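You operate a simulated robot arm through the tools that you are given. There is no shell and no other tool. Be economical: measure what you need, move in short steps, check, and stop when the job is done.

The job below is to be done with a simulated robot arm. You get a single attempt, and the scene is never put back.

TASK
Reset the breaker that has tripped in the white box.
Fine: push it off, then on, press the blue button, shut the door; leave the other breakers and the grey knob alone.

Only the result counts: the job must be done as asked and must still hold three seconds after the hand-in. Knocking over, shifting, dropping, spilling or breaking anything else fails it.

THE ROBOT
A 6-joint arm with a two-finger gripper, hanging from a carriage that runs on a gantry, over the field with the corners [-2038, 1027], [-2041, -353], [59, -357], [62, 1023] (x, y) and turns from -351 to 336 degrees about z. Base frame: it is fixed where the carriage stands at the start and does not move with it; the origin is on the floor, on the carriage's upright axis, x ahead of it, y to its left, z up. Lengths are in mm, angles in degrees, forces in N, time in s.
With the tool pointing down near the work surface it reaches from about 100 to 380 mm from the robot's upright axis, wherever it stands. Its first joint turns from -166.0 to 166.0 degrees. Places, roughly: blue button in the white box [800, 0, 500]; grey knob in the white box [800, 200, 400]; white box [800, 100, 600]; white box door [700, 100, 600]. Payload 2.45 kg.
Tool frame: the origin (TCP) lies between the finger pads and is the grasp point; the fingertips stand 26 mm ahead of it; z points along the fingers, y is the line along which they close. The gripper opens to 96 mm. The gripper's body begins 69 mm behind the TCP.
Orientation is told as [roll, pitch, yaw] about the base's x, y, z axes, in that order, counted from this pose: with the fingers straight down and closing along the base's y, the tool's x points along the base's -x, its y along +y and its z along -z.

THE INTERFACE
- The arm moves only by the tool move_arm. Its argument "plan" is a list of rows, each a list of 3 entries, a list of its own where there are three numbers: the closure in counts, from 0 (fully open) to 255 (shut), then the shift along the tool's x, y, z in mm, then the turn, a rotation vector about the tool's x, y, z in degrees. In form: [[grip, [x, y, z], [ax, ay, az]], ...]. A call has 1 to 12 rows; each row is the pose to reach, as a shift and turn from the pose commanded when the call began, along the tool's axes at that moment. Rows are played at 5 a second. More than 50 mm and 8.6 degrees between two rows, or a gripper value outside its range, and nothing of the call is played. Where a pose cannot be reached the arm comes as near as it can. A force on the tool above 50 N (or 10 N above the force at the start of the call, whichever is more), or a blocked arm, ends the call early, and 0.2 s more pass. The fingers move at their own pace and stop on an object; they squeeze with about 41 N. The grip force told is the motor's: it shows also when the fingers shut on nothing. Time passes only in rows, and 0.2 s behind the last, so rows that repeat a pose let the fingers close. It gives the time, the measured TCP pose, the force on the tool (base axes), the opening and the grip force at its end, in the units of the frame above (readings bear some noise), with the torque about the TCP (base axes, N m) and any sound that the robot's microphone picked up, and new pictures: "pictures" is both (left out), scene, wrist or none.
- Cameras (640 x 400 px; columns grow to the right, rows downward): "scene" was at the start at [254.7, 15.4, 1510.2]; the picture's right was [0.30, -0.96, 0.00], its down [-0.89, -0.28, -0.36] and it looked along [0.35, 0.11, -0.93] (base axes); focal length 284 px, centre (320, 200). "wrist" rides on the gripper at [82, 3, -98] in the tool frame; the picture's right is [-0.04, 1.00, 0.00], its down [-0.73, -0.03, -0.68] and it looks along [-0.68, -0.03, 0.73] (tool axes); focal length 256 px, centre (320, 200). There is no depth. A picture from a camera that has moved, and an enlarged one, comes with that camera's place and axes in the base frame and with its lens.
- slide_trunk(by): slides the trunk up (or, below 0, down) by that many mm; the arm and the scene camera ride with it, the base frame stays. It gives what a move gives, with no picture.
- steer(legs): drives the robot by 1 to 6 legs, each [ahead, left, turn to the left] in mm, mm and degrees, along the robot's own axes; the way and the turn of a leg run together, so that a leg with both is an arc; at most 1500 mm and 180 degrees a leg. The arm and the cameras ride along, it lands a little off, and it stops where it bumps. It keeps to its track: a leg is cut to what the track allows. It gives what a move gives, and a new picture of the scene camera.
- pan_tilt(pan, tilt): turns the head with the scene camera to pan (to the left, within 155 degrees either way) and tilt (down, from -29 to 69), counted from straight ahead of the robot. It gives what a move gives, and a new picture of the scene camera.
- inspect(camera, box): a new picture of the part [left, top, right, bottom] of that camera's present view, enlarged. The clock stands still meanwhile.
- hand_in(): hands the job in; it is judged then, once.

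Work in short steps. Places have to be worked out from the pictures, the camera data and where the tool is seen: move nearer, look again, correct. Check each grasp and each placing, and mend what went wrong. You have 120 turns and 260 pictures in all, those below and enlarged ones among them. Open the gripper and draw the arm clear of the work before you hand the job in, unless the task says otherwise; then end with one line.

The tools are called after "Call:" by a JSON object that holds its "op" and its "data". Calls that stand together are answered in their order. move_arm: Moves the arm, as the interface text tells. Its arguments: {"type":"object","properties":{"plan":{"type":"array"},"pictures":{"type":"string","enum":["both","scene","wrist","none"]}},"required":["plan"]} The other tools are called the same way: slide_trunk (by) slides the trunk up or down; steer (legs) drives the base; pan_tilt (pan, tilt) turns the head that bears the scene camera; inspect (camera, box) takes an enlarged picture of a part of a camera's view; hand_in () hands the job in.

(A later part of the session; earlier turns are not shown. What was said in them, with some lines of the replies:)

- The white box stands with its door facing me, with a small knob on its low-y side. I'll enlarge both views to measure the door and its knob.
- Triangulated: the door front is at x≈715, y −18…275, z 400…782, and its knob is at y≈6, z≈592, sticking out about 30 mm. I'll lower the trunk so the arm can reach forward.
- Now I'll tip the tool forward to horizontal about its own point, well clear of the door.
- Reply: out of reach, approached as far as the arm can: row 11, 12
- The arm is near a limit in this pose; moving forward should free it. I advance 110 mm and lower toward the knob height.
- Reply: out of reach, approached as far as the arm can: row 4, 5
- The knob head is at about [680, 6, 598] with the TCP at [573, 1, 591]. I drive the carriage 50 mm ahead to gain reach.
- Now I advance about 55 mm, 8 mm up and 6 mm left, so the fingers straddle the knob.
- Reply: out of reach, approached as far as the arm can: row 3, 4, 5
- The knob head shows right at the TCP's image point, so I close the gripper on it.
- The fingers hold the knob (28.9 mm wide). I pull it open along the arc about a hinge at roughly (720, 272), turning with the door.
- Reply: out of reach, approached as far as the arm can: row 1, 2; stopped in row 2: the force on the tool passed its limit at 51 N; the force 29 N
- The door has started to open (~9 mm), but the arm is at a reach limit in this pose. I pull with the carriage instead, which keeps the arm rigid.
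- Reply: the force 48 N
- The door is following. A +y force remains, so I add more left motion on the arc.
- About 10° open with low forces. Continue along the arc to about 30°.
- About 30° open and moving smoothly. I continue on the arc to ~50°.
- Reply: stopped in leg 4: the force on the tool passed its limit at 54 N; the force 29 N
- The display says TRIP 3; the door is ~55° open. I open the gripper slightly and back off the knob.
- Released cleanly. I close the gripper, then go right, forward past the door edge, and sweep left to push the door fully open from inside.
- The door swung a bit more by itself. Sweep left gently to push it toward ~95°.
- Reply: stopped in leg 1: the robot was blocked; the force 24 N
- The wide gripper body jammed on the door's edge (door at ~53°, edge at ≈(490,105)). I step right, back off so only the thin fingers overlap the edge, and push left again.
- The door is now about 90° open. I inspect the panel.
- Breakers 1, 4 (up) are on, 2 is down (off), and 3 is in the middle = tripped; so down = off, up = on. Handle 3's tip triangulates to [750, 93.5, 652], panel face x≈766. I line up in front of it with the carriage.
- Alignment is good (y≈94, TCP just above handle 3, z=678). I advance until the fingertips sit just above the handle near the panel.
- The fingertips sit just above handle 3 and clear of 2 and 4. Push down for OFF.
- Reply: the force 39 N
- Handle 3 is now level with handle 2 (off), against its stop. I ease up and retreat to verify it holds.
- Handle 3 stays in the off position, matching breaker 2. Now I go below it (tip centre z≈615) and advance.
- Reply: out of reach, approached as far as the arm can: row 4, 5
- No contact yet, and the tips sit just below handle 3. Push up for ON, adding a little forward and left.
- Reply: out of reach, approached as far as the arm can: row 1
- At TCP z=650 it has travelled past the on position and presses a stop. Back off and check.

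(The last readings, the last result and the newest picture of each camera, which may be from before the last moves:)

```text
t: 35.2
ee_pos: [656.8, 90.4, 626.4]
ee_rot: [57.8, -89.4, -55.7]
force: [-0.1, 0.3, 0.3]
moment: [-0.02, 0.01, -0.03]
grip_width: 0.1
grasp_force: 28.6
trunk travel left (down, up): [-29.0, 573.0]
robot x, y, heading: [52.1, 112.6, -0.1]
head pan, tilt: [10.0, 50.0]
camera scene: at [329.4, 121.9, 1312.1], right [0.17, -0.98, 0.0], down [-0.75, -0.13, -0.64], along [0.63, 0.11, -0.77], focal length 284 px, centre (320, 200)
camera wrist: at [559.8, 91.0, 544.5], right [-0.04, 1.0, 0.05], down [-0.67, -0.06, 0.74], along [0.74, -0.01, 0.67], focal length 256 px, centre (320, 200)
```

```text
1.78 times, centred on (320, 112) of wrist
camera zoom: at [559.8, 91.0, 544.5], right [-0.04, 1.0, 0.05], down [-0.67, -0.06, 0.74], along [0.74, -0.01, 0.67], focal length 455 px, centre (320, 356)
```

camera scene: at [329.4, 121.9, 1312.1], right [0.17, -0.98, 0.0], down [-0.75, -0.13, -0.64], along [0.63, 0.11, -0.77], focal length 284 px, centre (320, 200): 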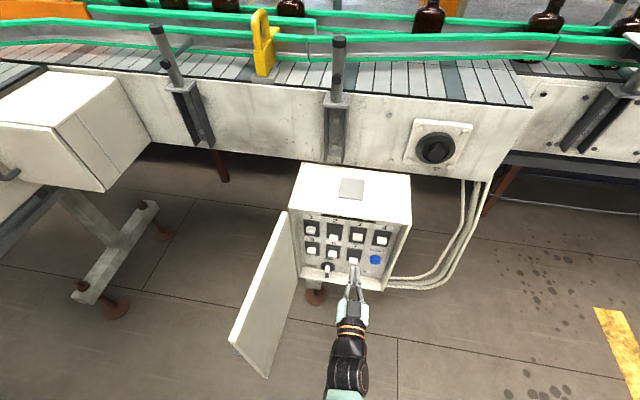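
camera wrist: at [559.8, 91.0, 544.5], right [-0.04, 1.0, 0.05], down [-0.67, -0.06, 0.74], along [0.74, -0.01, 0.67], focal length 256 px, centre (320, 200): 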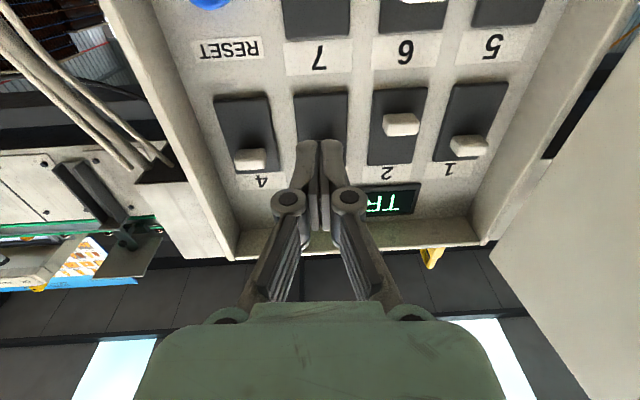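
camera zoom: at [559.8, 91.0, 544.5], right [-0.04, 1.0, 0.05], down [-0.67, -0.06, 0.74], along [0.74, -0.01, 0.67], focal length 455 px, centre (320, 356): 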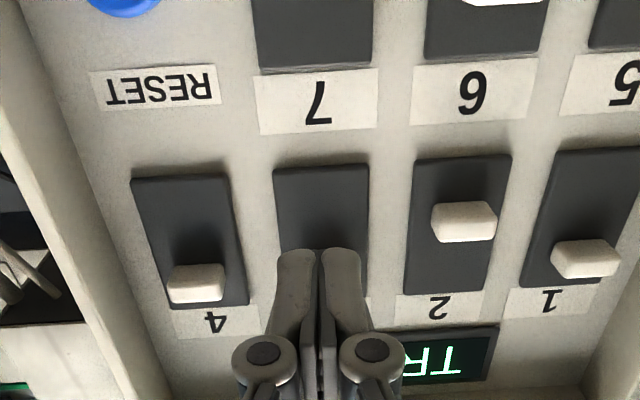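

Handle 3 now sits at the same ON height as 1 and 4. Next is the blue button at about y≈33, z≈560: I lower the trunk, shift right and look.

Call:
{"op": "slide_trunk", "data": {"by": -28}}

Call:
{"op": "steer", "data": {"legs": [[-30, 0, 0], [0, -57, 0]]}}

Call:
{"op": "inspect", "data": {"camera": "wrist", "box": [140, 0, 500, 225]}}

Call:
{"op": "inspect", "data": {"camera": "scene", "box": [285, 155, 445, 305]}}

```text
t: 35.9
ee_pos: [657.1, 91.0, 598.4]
ee_rot: [55.3, -89.4, -53.2]
force: [0.5, 0.8, 0.1]
moment: [0.0, 0.01, -0.01]
grip_width: 0.0
grasp_force: 28.4
trunk travel left (down, up): [-1.0, 601.0]
robot x, y, heading: [48.9, 113.2, 0.2]
head pan, tilt: [10.0, 50.0]
```

```text
t: 37.3
ee_pos: [627.9, 31.8, 597.4]
ee_rot: [51.9, -89.4, -49.8]
force: [-0.8, -0.8, -0.6]
moment: [-0.03, -0.02, 0.05]
grip_width: 0.0
grasp_force: 28.7
trunk travel left (down, up): [-1.0, 601.0]
robot x, y, heading: [22.7, 48.2, -0.4]
head pan, tilt: [10.0, 50.0]
camera scene: at [299.5, 63.9, 1284.1], right [0.17, -0.99, 0.0], down [-0.75, -0.13, -0.64], along [0.63, 0.11, -0.77], focal length 284 px, centre (320, 200)
```

scene: 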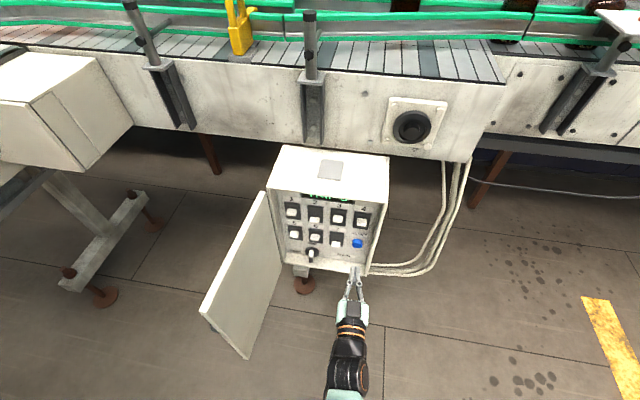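

```text
1.78 times, centred on (320, 112) of wrist
camera zoom: at [530.0, 32.3, 516.5], right [-0.04, 1.0, 0.05], down [-0.67, -0.06, 0.74], along [0.74, -0.01, 0.67], focal length 455 px, centre (320, 356)
```

zoom: 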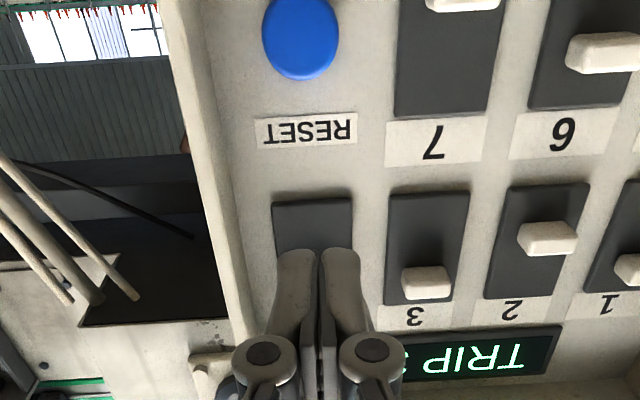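

```text
2.67 times, centred on (365, 230) of scene
camera zoom: at [299.5, 63.9, 1284.1], right [0.17, -0.99, 0.0], down [-0.75, -0.13, -0.64], along [0.63, 0.11, -0.77], focal length 758 px, centre (200, 120)
```

zoom: 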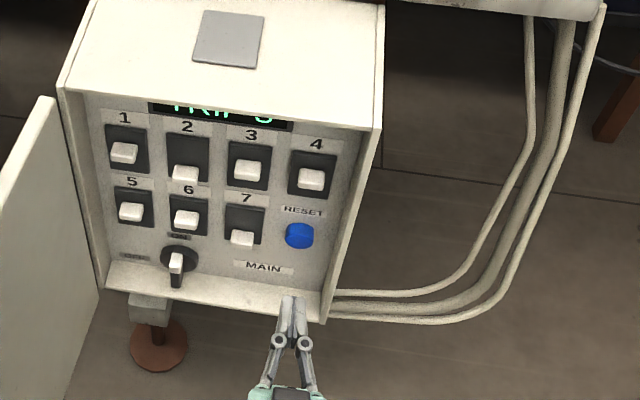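

The button is at ≈[752, 30, 546]. That is low for a level tool, so I tilt the tool 25° downward and lower it to aim at the button.

Call:
{"op": "move_arm", "data": {"plan": [[255, [8, -1, 0], [0, 8, 0]], [255, [18, -2, 5], [0, 16, 0]], [255, [30, -2, 10], [0, 24, 0]], [255, [40, -2, 20], [0, 25, 0]], [255, [40, -2, 20], [0, 25, 0]]]}}

```text
t: 38.5
ee_pos: [647.7, 32.6, 556.3]
ee_rot: [1.0, -64.6, 1.0]
force: [0.7, 0.6, -0.6]
moment: [-0.01, 0.01, 0.02]
grip_width: 0.0
grasp_force: 28.7
out of reach, approached as far as the arm can: row 1, 2
trunk travel left (down, up): [-1.0, 601.0]
robot x, y, heading: [21.5, 52.3, 0.0]
head pan, tilt: [10.0, 50.0]
camera scene: at [299.7, 64.8, 1284.2], right [0.17, -0.99, 0.0], down [-0.75, -0.13, -0.64], along [0.63, 0.11, -0.77], focal length 284 px, centre (320, 200)
camera wrist: at [525.2, 31.8, 525.5], right [-0.02, 1.0, 0.04], down [-0.3, -0.05, 0.95], along [0.95, 0.01, 0.3], focal length 256 px, centre (320, 200)
```

scene: 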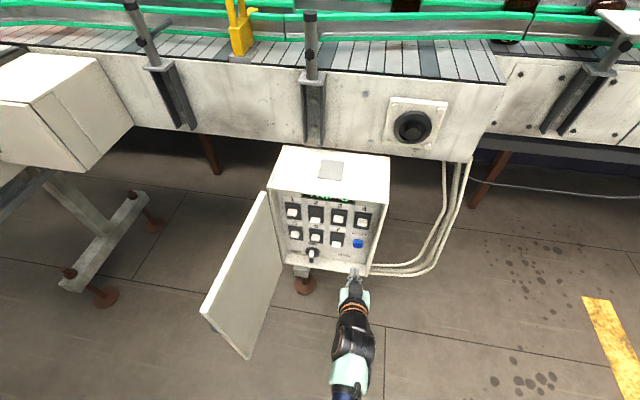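
wrist: 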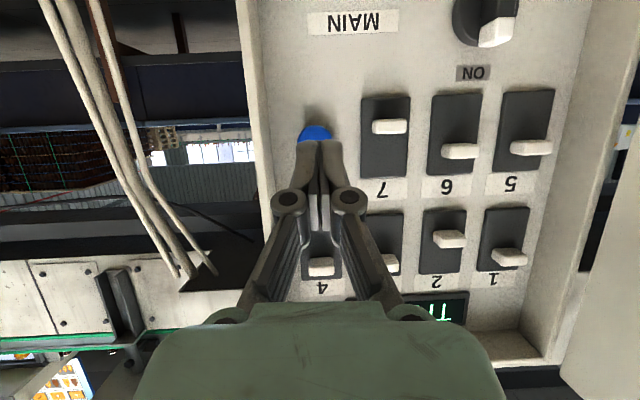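

The tool is aimed: the tip is at z≈545, in line with the button. Drive 32 mm ahead, then press along +x gently.

Call:
{"op": "steer", "data": {"legs": [[32, 0, 0]]}}

Call:
{"op": "move_arm", "data": {"plan": [[255, [-8.5, -1, 18], [0, 0, 0]], [255, [-17, -1, 36], [0, 0, 0]], [255, [-19, -1, 41], [0, 0, 0]], [255, [-21, -1, 45], [0, 0, 0]]]}}

```text
t: 39.4
ee_pos: [680.8, 32.3, 557.3]
ee_rot: [1.1, -64.7, 1.1]
force: [0.5, 0.3, 0.4]
moment: [0.01, 0.05, 0.04]
grip_width: 0.0
grasp_force: 28.5
trunk travel left (down, up): [-1.0, 601.0]
robot x, y, heading: [55.6, 52.5, -0.2]
head pan, tilt: [10.0, 50.0]
camera scene: at [332.1, 64.6, 1284.4], right [0.17, -0.98, 0.0], down [-0.75, -0.13, -0.64], along [0.63, 0.11, -0.77], focal length 284 px, centre (320, 200)
```

scene: 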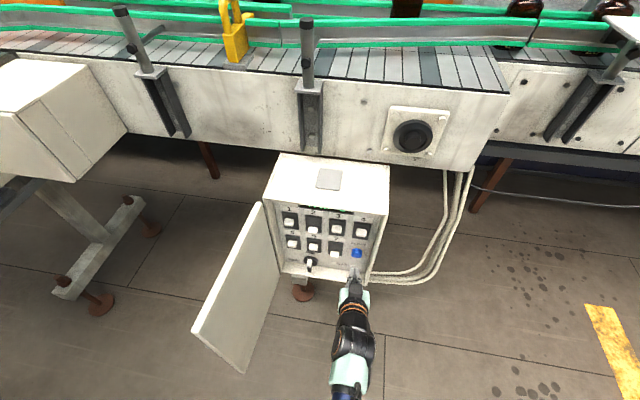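

```text
t: 40.4
ee_pos: [728.5, 34.0, 556.4]
ee_rot: [1.1, -64.7, 1.1]
force: [-2.6, -0.5, -0.3]
moment: [0.01, 0.03, -0.01]
grip_width: 0.0
grasp_force: 28.5
trunk travel left (down, up): [-1.0, 601.0]
robot x, y, heading: [52.8, 58.1, -0.0]
head pan, tilt: [10.0, 50.0]
heard: click
camera scene: at [330.7, 64.6, 1284.0], right [0.17, -0.99, 0.0], down [-0.75, -0.13, -0.64], along [0.63, 0.11, -0.77], focal length 284 px, centre (320, 200)
camera wrist: at [605.4, 32.3, 525.2], right [-0.02, 1.0, 0.04], down [-0.3, -0.05, 0.95], along [0.95, 0.01, 0.3], focal length 256 px, centre (320, 200)
```

scene: 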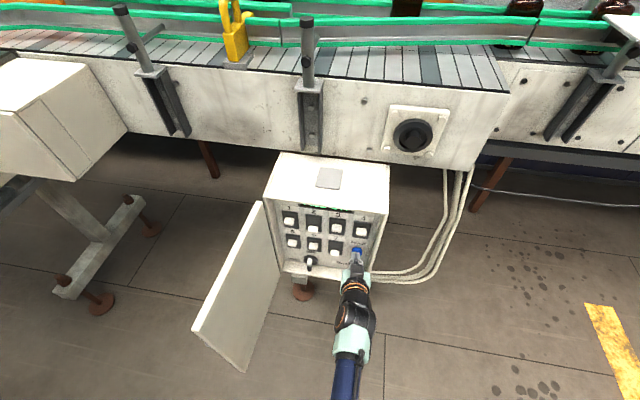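
wrist: 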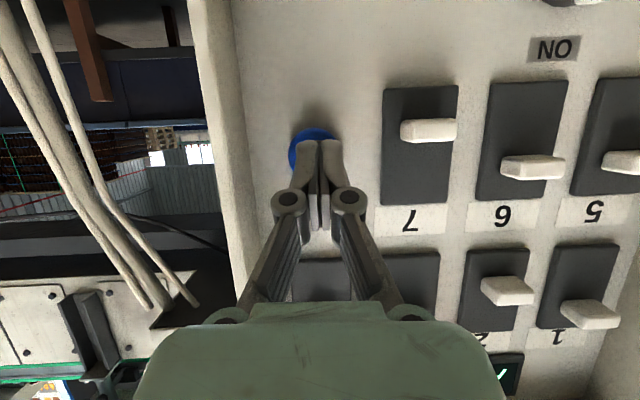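

A click was heard. I back off and read the display.

Call:
{"op": "move_arm", "data": {"plan": [[255, [10.5, 0, -22], [0, 0, 0]], [255, [21, 0, -45], [0, 0, 0]], [255, [34, 0, -72], [0, 0, 0]], [255, [34, 0, -72], [0, 0, 0]]]}}

Call:
{"op": "steer", "data": {"legs": [[-110, 0, 0]]}}

Call:
{"op": "inspect", "data": {"camera": "scene", "box": [280, 130, 440, 290]}}

Call:
{"op": "inspect", "data": {"camera": "wrist", "box": [200, 0, 560, 300]}}

```text
t: 41.4
ee_pos: [650.2, 31.0, 557.1]
ee_rot: [1.3, -64.7, 1.1]
force: [0.1, 0.5, 0.3]
moment: [0.0, 0.03, -0.01]
grip_width: 0.0
grasp_force: 28.5
trunk travel left (down, up): [-1.0, 601.0]
robot x, y, heading: [54.9, 50.7, -0.0]
head pan, tilt: [10.0, 50.0]
camera scene: at [331.8, 64.6, 1284.3], right [0.17, -0.98, 0.0], down [-0.75, -0.13, -0.64], along [0.63, 0.11, -0.77], focal length 284 px, centre (320, 200)
camera wrist: at [527.7, 30.3, 525.6], right [-0.02, 1.0, 0.04], down [-0.3, -0.05, 0.95], along [0.95, 0.01, 0.3], focal length 256 px, centre (320, 200)
```

scene: 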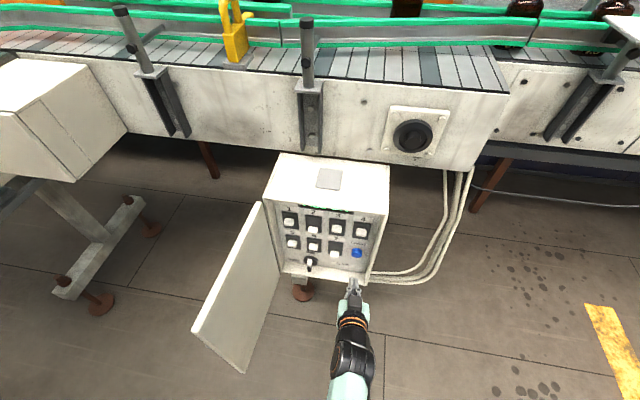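
wrist: 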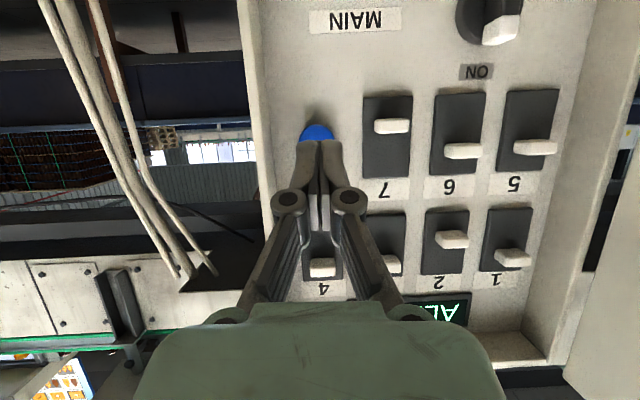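

```text
t: 42.5
ee_pos: [538.7, 31.2, 556.2]
ee_rot: [1.2, -64.7, 1.0]
force: [-0.9, 0.0, -1.0]
moment: [0.02, 0.02, -0.02]
grip_width: 0.0
grasp_force: 28.6
trunk travel left (down, up): [-1.0, 601.0]
robot x, y, heading: [-51.7, 55.9, -0.0]
head pan, tilt: [10.0, 50.0]
camera scene: at [221.8, 64.6, 1283.9], right [0.17, -0.99, 0.0], down [-0.76, -0.13, -0.64], along [0.63, 0.11, -0.77], focal length 284 px, centre (320, 200)
```

scene: 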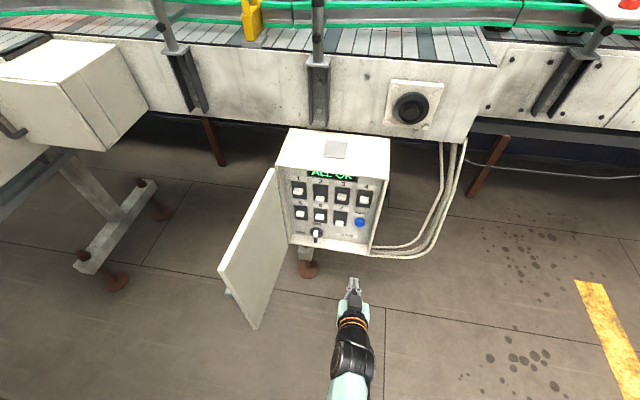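

```text
2.50 times, centred on (360, 210) of scene
camera zoom: at [221.8, 64.6, 1283.9], right [0.17, -0.99, 0.0], down [-0.76, -0.13, -0.64], along [0.63, 0.11, -0.77], focal length 710 px, centre (220, 175)
```

zoom: 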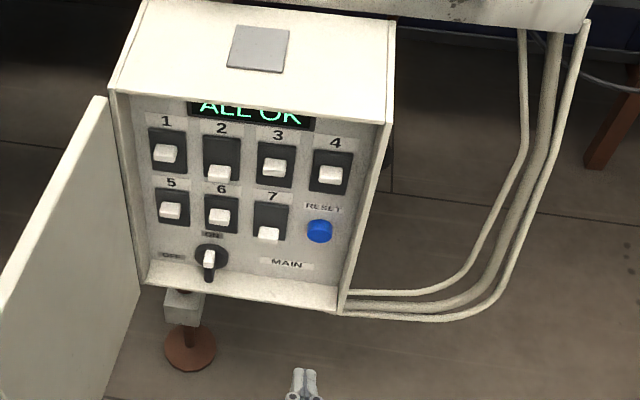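

```text
1.33 times, centred on (380, 150) of wrist
camera zoom: at [416.8, 30.3, 524.7], right [-0.02, 1.0, 0.04], down [-0.3, -0.05, 0.95], along [0.95, 0.0, 0.3], focal length 341 px, centre (240, 267)
```

zoom: 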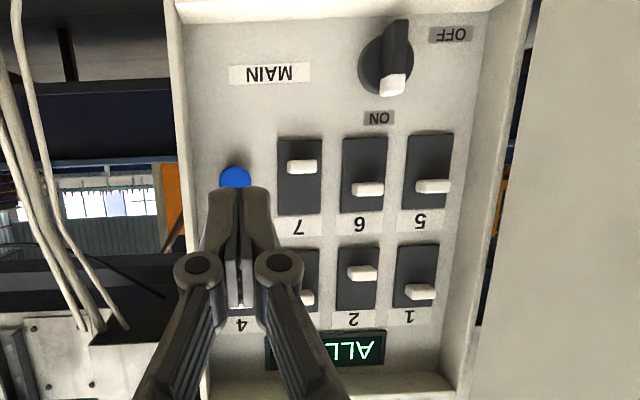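

Display reads ALL OK; other breakers and the main knob are unchanged. Now shut the door (open ~95°, edge near (433,298)): back off, go left round its edge to the outside.

Call:
{"op": "steer", "data": {"legs": [[-190, 0, 0], [0, 350, 0]]}}

```text
t: 46.0
ee_pos: [351.5, 382.3, 556.2]
ee_rot: [1.1, -64.7, 1.0]
force: [0.2, 0.5, -0.4]
moment: [0.0, 0.0, 0.02]
grip_width: 0.1
grasp_force: 28.4
trunk travel left (down, up): [-1.0, 601.0]
robot x, y, heading: [-244.2, 406.6, -0.0]
head pan, tilt: [10.0, 50.0]
camera scene: at [33.8, 415.5, 1284.1], right [0.17, -0.99, 0.0], down [-0.75, -0.13, -0.64], along [0.63, 0.11, -0.77], focal length 284 px, centre (320, 200)
```

scene: 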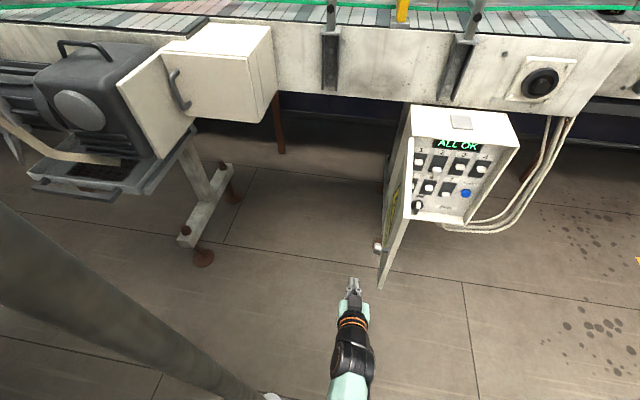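

Clear of the pole and outside the door. Move ahead 130 mm and sweep right to swing the door closed partway.

Call:
{"op": "steer", "data": {"legs": [[125, 0, 0], [0, -120, 0], [0, -80, 0]]}}

```text
t: 48.7
ee_pos: [477.0, 181.8, 556.3]
ee_rot: [1.2, -64.7, 1.1]
force: [-0.8, 0.3, -1.2]
moment: [0.0, 0.02, 0.01]
grip_width: 0.0
grasp_force: 28.7
trunk travel left (down, up): [-1.0, 601.0]
robot x, y, heading: [-114.4, 204.9, -0.2]
head pan, tilt: [10.0, 50.0]
camera scene: at [159.1, 215.4, 1284.1], right [0.17, -0.99, 0.0], down [-0.75, -0.13, -0.64], along [0.63, 0.11, -0.77], focal length 284 px, centre (320, 200)
```

scene: 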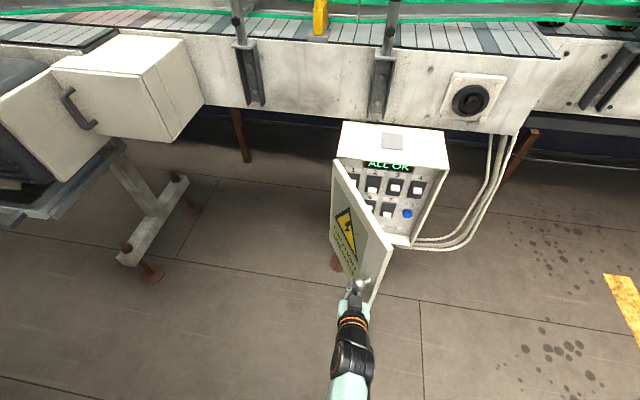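

Door is at ~60° and following. Continue right, then forward against its face.

Call:
{"op": "steer", "data": {"legs": [[0, -60, 0], [50, -15, 0], [50, -10, 0]]}}

```text
t: 50.8
ee_pos: [578.3, 96.0, 556.9]
ee_rot: [1.0, -64.7, 1.0]
force: [0.2, -0.4, -0.1]
moment: [0.02, 0.0, 0.02]
grip_width: 0.1
grasp_force: 28.7
trunk travel left (down, up): [-1.0, 601.0]
robot x, y, heading: [-14.4, 119.3, -0.5]
head pan, tilt: [10.0, 50.0]
camera scene: at [259.8, 130.9, 1284.3], right [0.17, -0.99, 0.0], down [-0.75, -0.13, -0.64], along [0.63, 0.11, -0.77], focal length 284 px, centre (320, 200)
```

scene: 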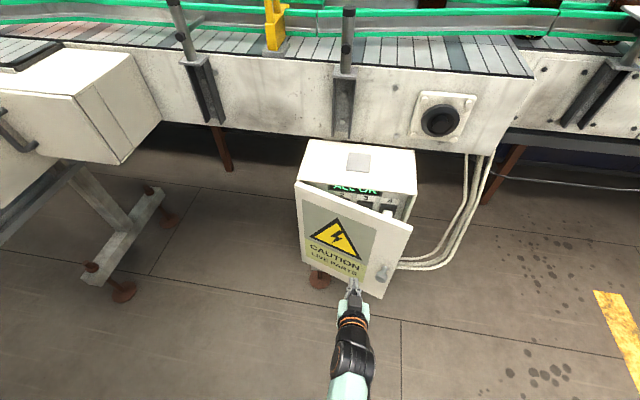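

Door at ~25°. Drive the rest of the carriage's travel ahead, shifting slightly right for leverage.

Call:
{"op": "steer", "data": {"legs": [[65, -25, 0]]}}

Call:
{"op": "move_arm", "data": {"plan": [[255, [-8.5, 0, 18], [0, 0, 0]], [255, [-17, 0, 36], [0, 0, 0]], [255, [-21, 0, 45], [0, 0, 0]], [255, [-23, 0, 49], [0, 0, 0]]]}}

```text
t: 51.8
ee_pos: [642.4, 70.6, 557.6]
ee_rot: [1.1, -64.8, 1.0]
force: [0.5, 0.0, 0.1]
moment: [-0.02, 0.06, 0.01]
grip_width: 0.1
grasp_force: 28.8
trunk travel left (down, up): [-1.0, 601.0]
robot x, y, heading: [46.0, 95.1, -0.3]
head pan, tilt: [10.0, 50.0]
camera scene: at [324.0, 105.6, 1284.3], right [0.17, -0.99, 0.0], down [-0.75, -0.13, -0.64], along [0.63, 0.11, -0.77], focal length 284 px, centre (320, 200)
```

scene: 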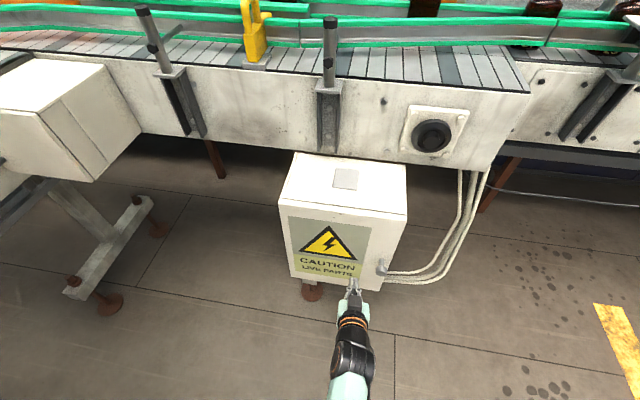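

```text
t: 52.8
ee_pos: [682.3, 74.2, 551.5]
ee_rot: [1.2, -64.3, 0.9]
force: [-45.6, 0.9, 22.6]
moment: [-0.04, -0.6, -0.1]
grip_width: 6.1
grasp_force: 28.7
trunk travel left (down, up): [-1.0, 601.0]
robot x, y, heading: [45.6, 93.4, -0.2]
head pan, tilt: [10.0, 50.0]
camera scene: at [316.1, 105.8, 1282.5], right [0.17, -0.99, 0.0], down [-0.76, -0.13, -0.64], along [0.63, 0.11, -0.77], focal length 284 px, centre (320, 200)
camera wrist: at [560.1, 73.1, 522.2], right [-0.02, 1.0, 0.05], down [-0.29, -0.05, 0.96], along [0.96, 0.0, 0.29], focal length 256 px, centre (320, 200)
```

scene: 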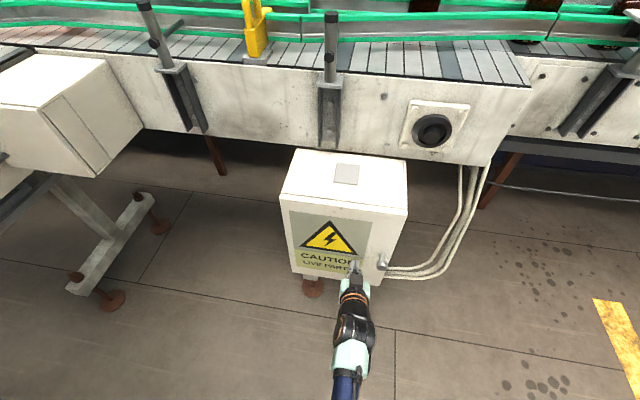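
wrist: 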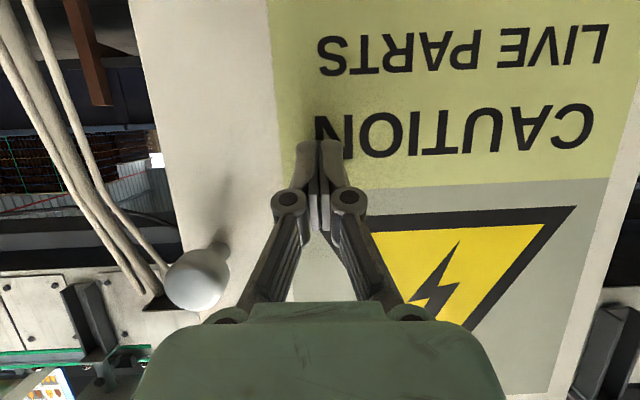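

The door is shut, pressed with ~45 N. I back off, open the gripper and verify.

Call:
{"op": "move_arm", "data": {"plan": [[255, [15, 0, -30], [0, 0, 0]], [255, [32, 0, -65], [0, 0, 0]], [0, [48, 0, -100], [0, 0, 0]], [0, [48, 0, -100], [0, 0, 0]], [0, [48, 0, -100], [0, 0, 0]]], "pictures": "none"}}

Call:
{"op": "steer", "data": {"legs": [[-150, 0, 0]]}}

Call:
{"op": "inspect", "data": {"camera": "scene", "box": [270, 100, 430, 270]}}

Call:
{"op": "inspect", "data": {"camera": "wrist", "box": [0, 0, 640, 400]}}

```text
t: 54.0
ee_pos: [583.0, 69.5, 554.0]
ee_rot: [1.2, -64.6, 1.1]
force: [0.6, 0.5, 0.1]
moment: [0.03, 0.03, -0.01]
grip_width: 95.8
grasp_force: 0.0
trunk travel left (down, up): [-1.0, 601.0]
robot x, y, heading: [50.8, 93.2, -0.2]
head pan, tilt: [10.0, 50.0]
```

```text
t: 55.3
ee_pos: [434.0, 68.8, 554.8]
ee_rot: [1.0, -64.5, 0.9]
force: [-0.2, 0.3, -0.2]
moment: [0.01, -0.06, 0.0]
grip_width: 96.0
grasp_force: 0.1
trunk travel left (down, up): [-1.0, 601.0]
robot x, y, heading: [-104.3, 97.4, -0.3]
head pan, tilt: [10.0, 50.0]
camera scene: at [173.5, 106.0, 1283.9], right [0.17, -0.99, 0.0], down [-0.76, -0.13, -0.64], along [0.63, 0.11, -0.77], focal length 284 px, centre (320, 200)
```

scene: 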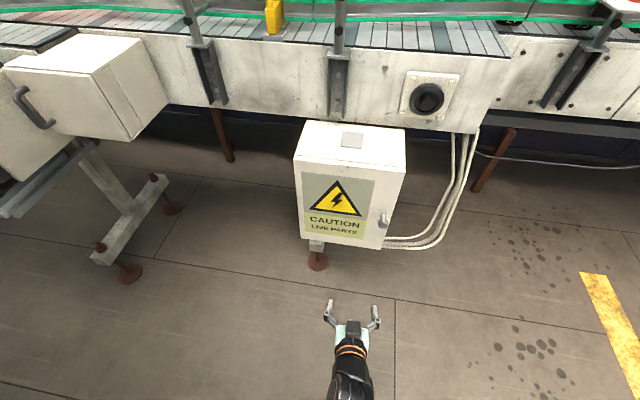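

```text
2.35 times, centred on (350, 185) of scene
camera zoom: at [173.5, 106.0, 1283.9], right [0.17, -0.99, 0.0], down [-0.76, -0.13, -0.64], along [0.63, 0.11, -0.77], focal length 669 px, centre (249, 235)
```

zoom: 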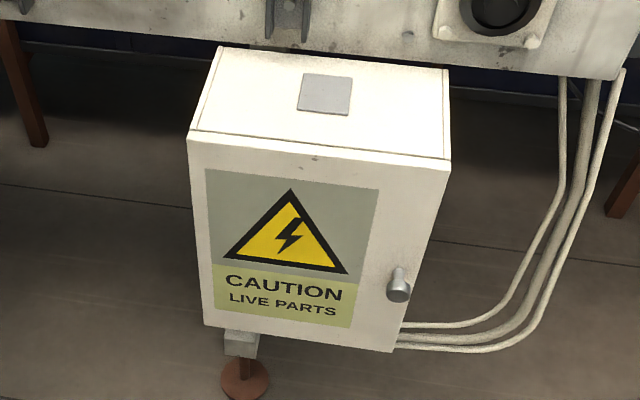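

```text
1.00 times, centred on (320, 200) of wrist (not enlarged: the box is as wide or as high as the picture)
camera zoom: at [311.6, 69.7, 523.9], right [-0.02, 1.0, 0.04], down [-0.3, -0.05, 0.95], along [0.95, 0.0, 0.3], focal length 256 px, centre (320, 200)
```

zoom: 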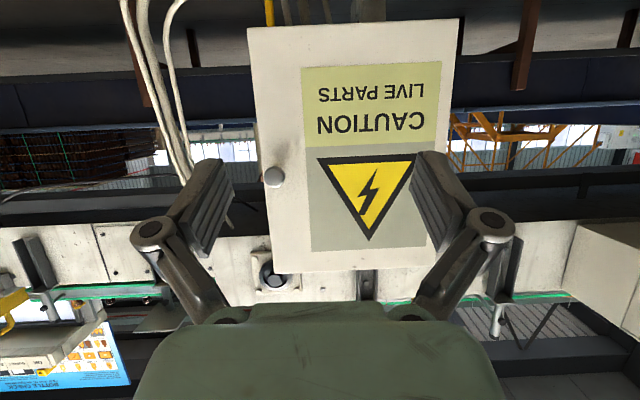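

The door is flush and shut, the display read ALL OK before closing, and the arm is clear with the gripper open. Handing in.

Call:
{"op": "hand_in", "data": {}}

```text
The job is handed in.
```

Breaker 3 was pushed off and then on, the blue button was pressed, and the display read ALL OK. The door is shut, and the other breakers and the grey knob were left alone.
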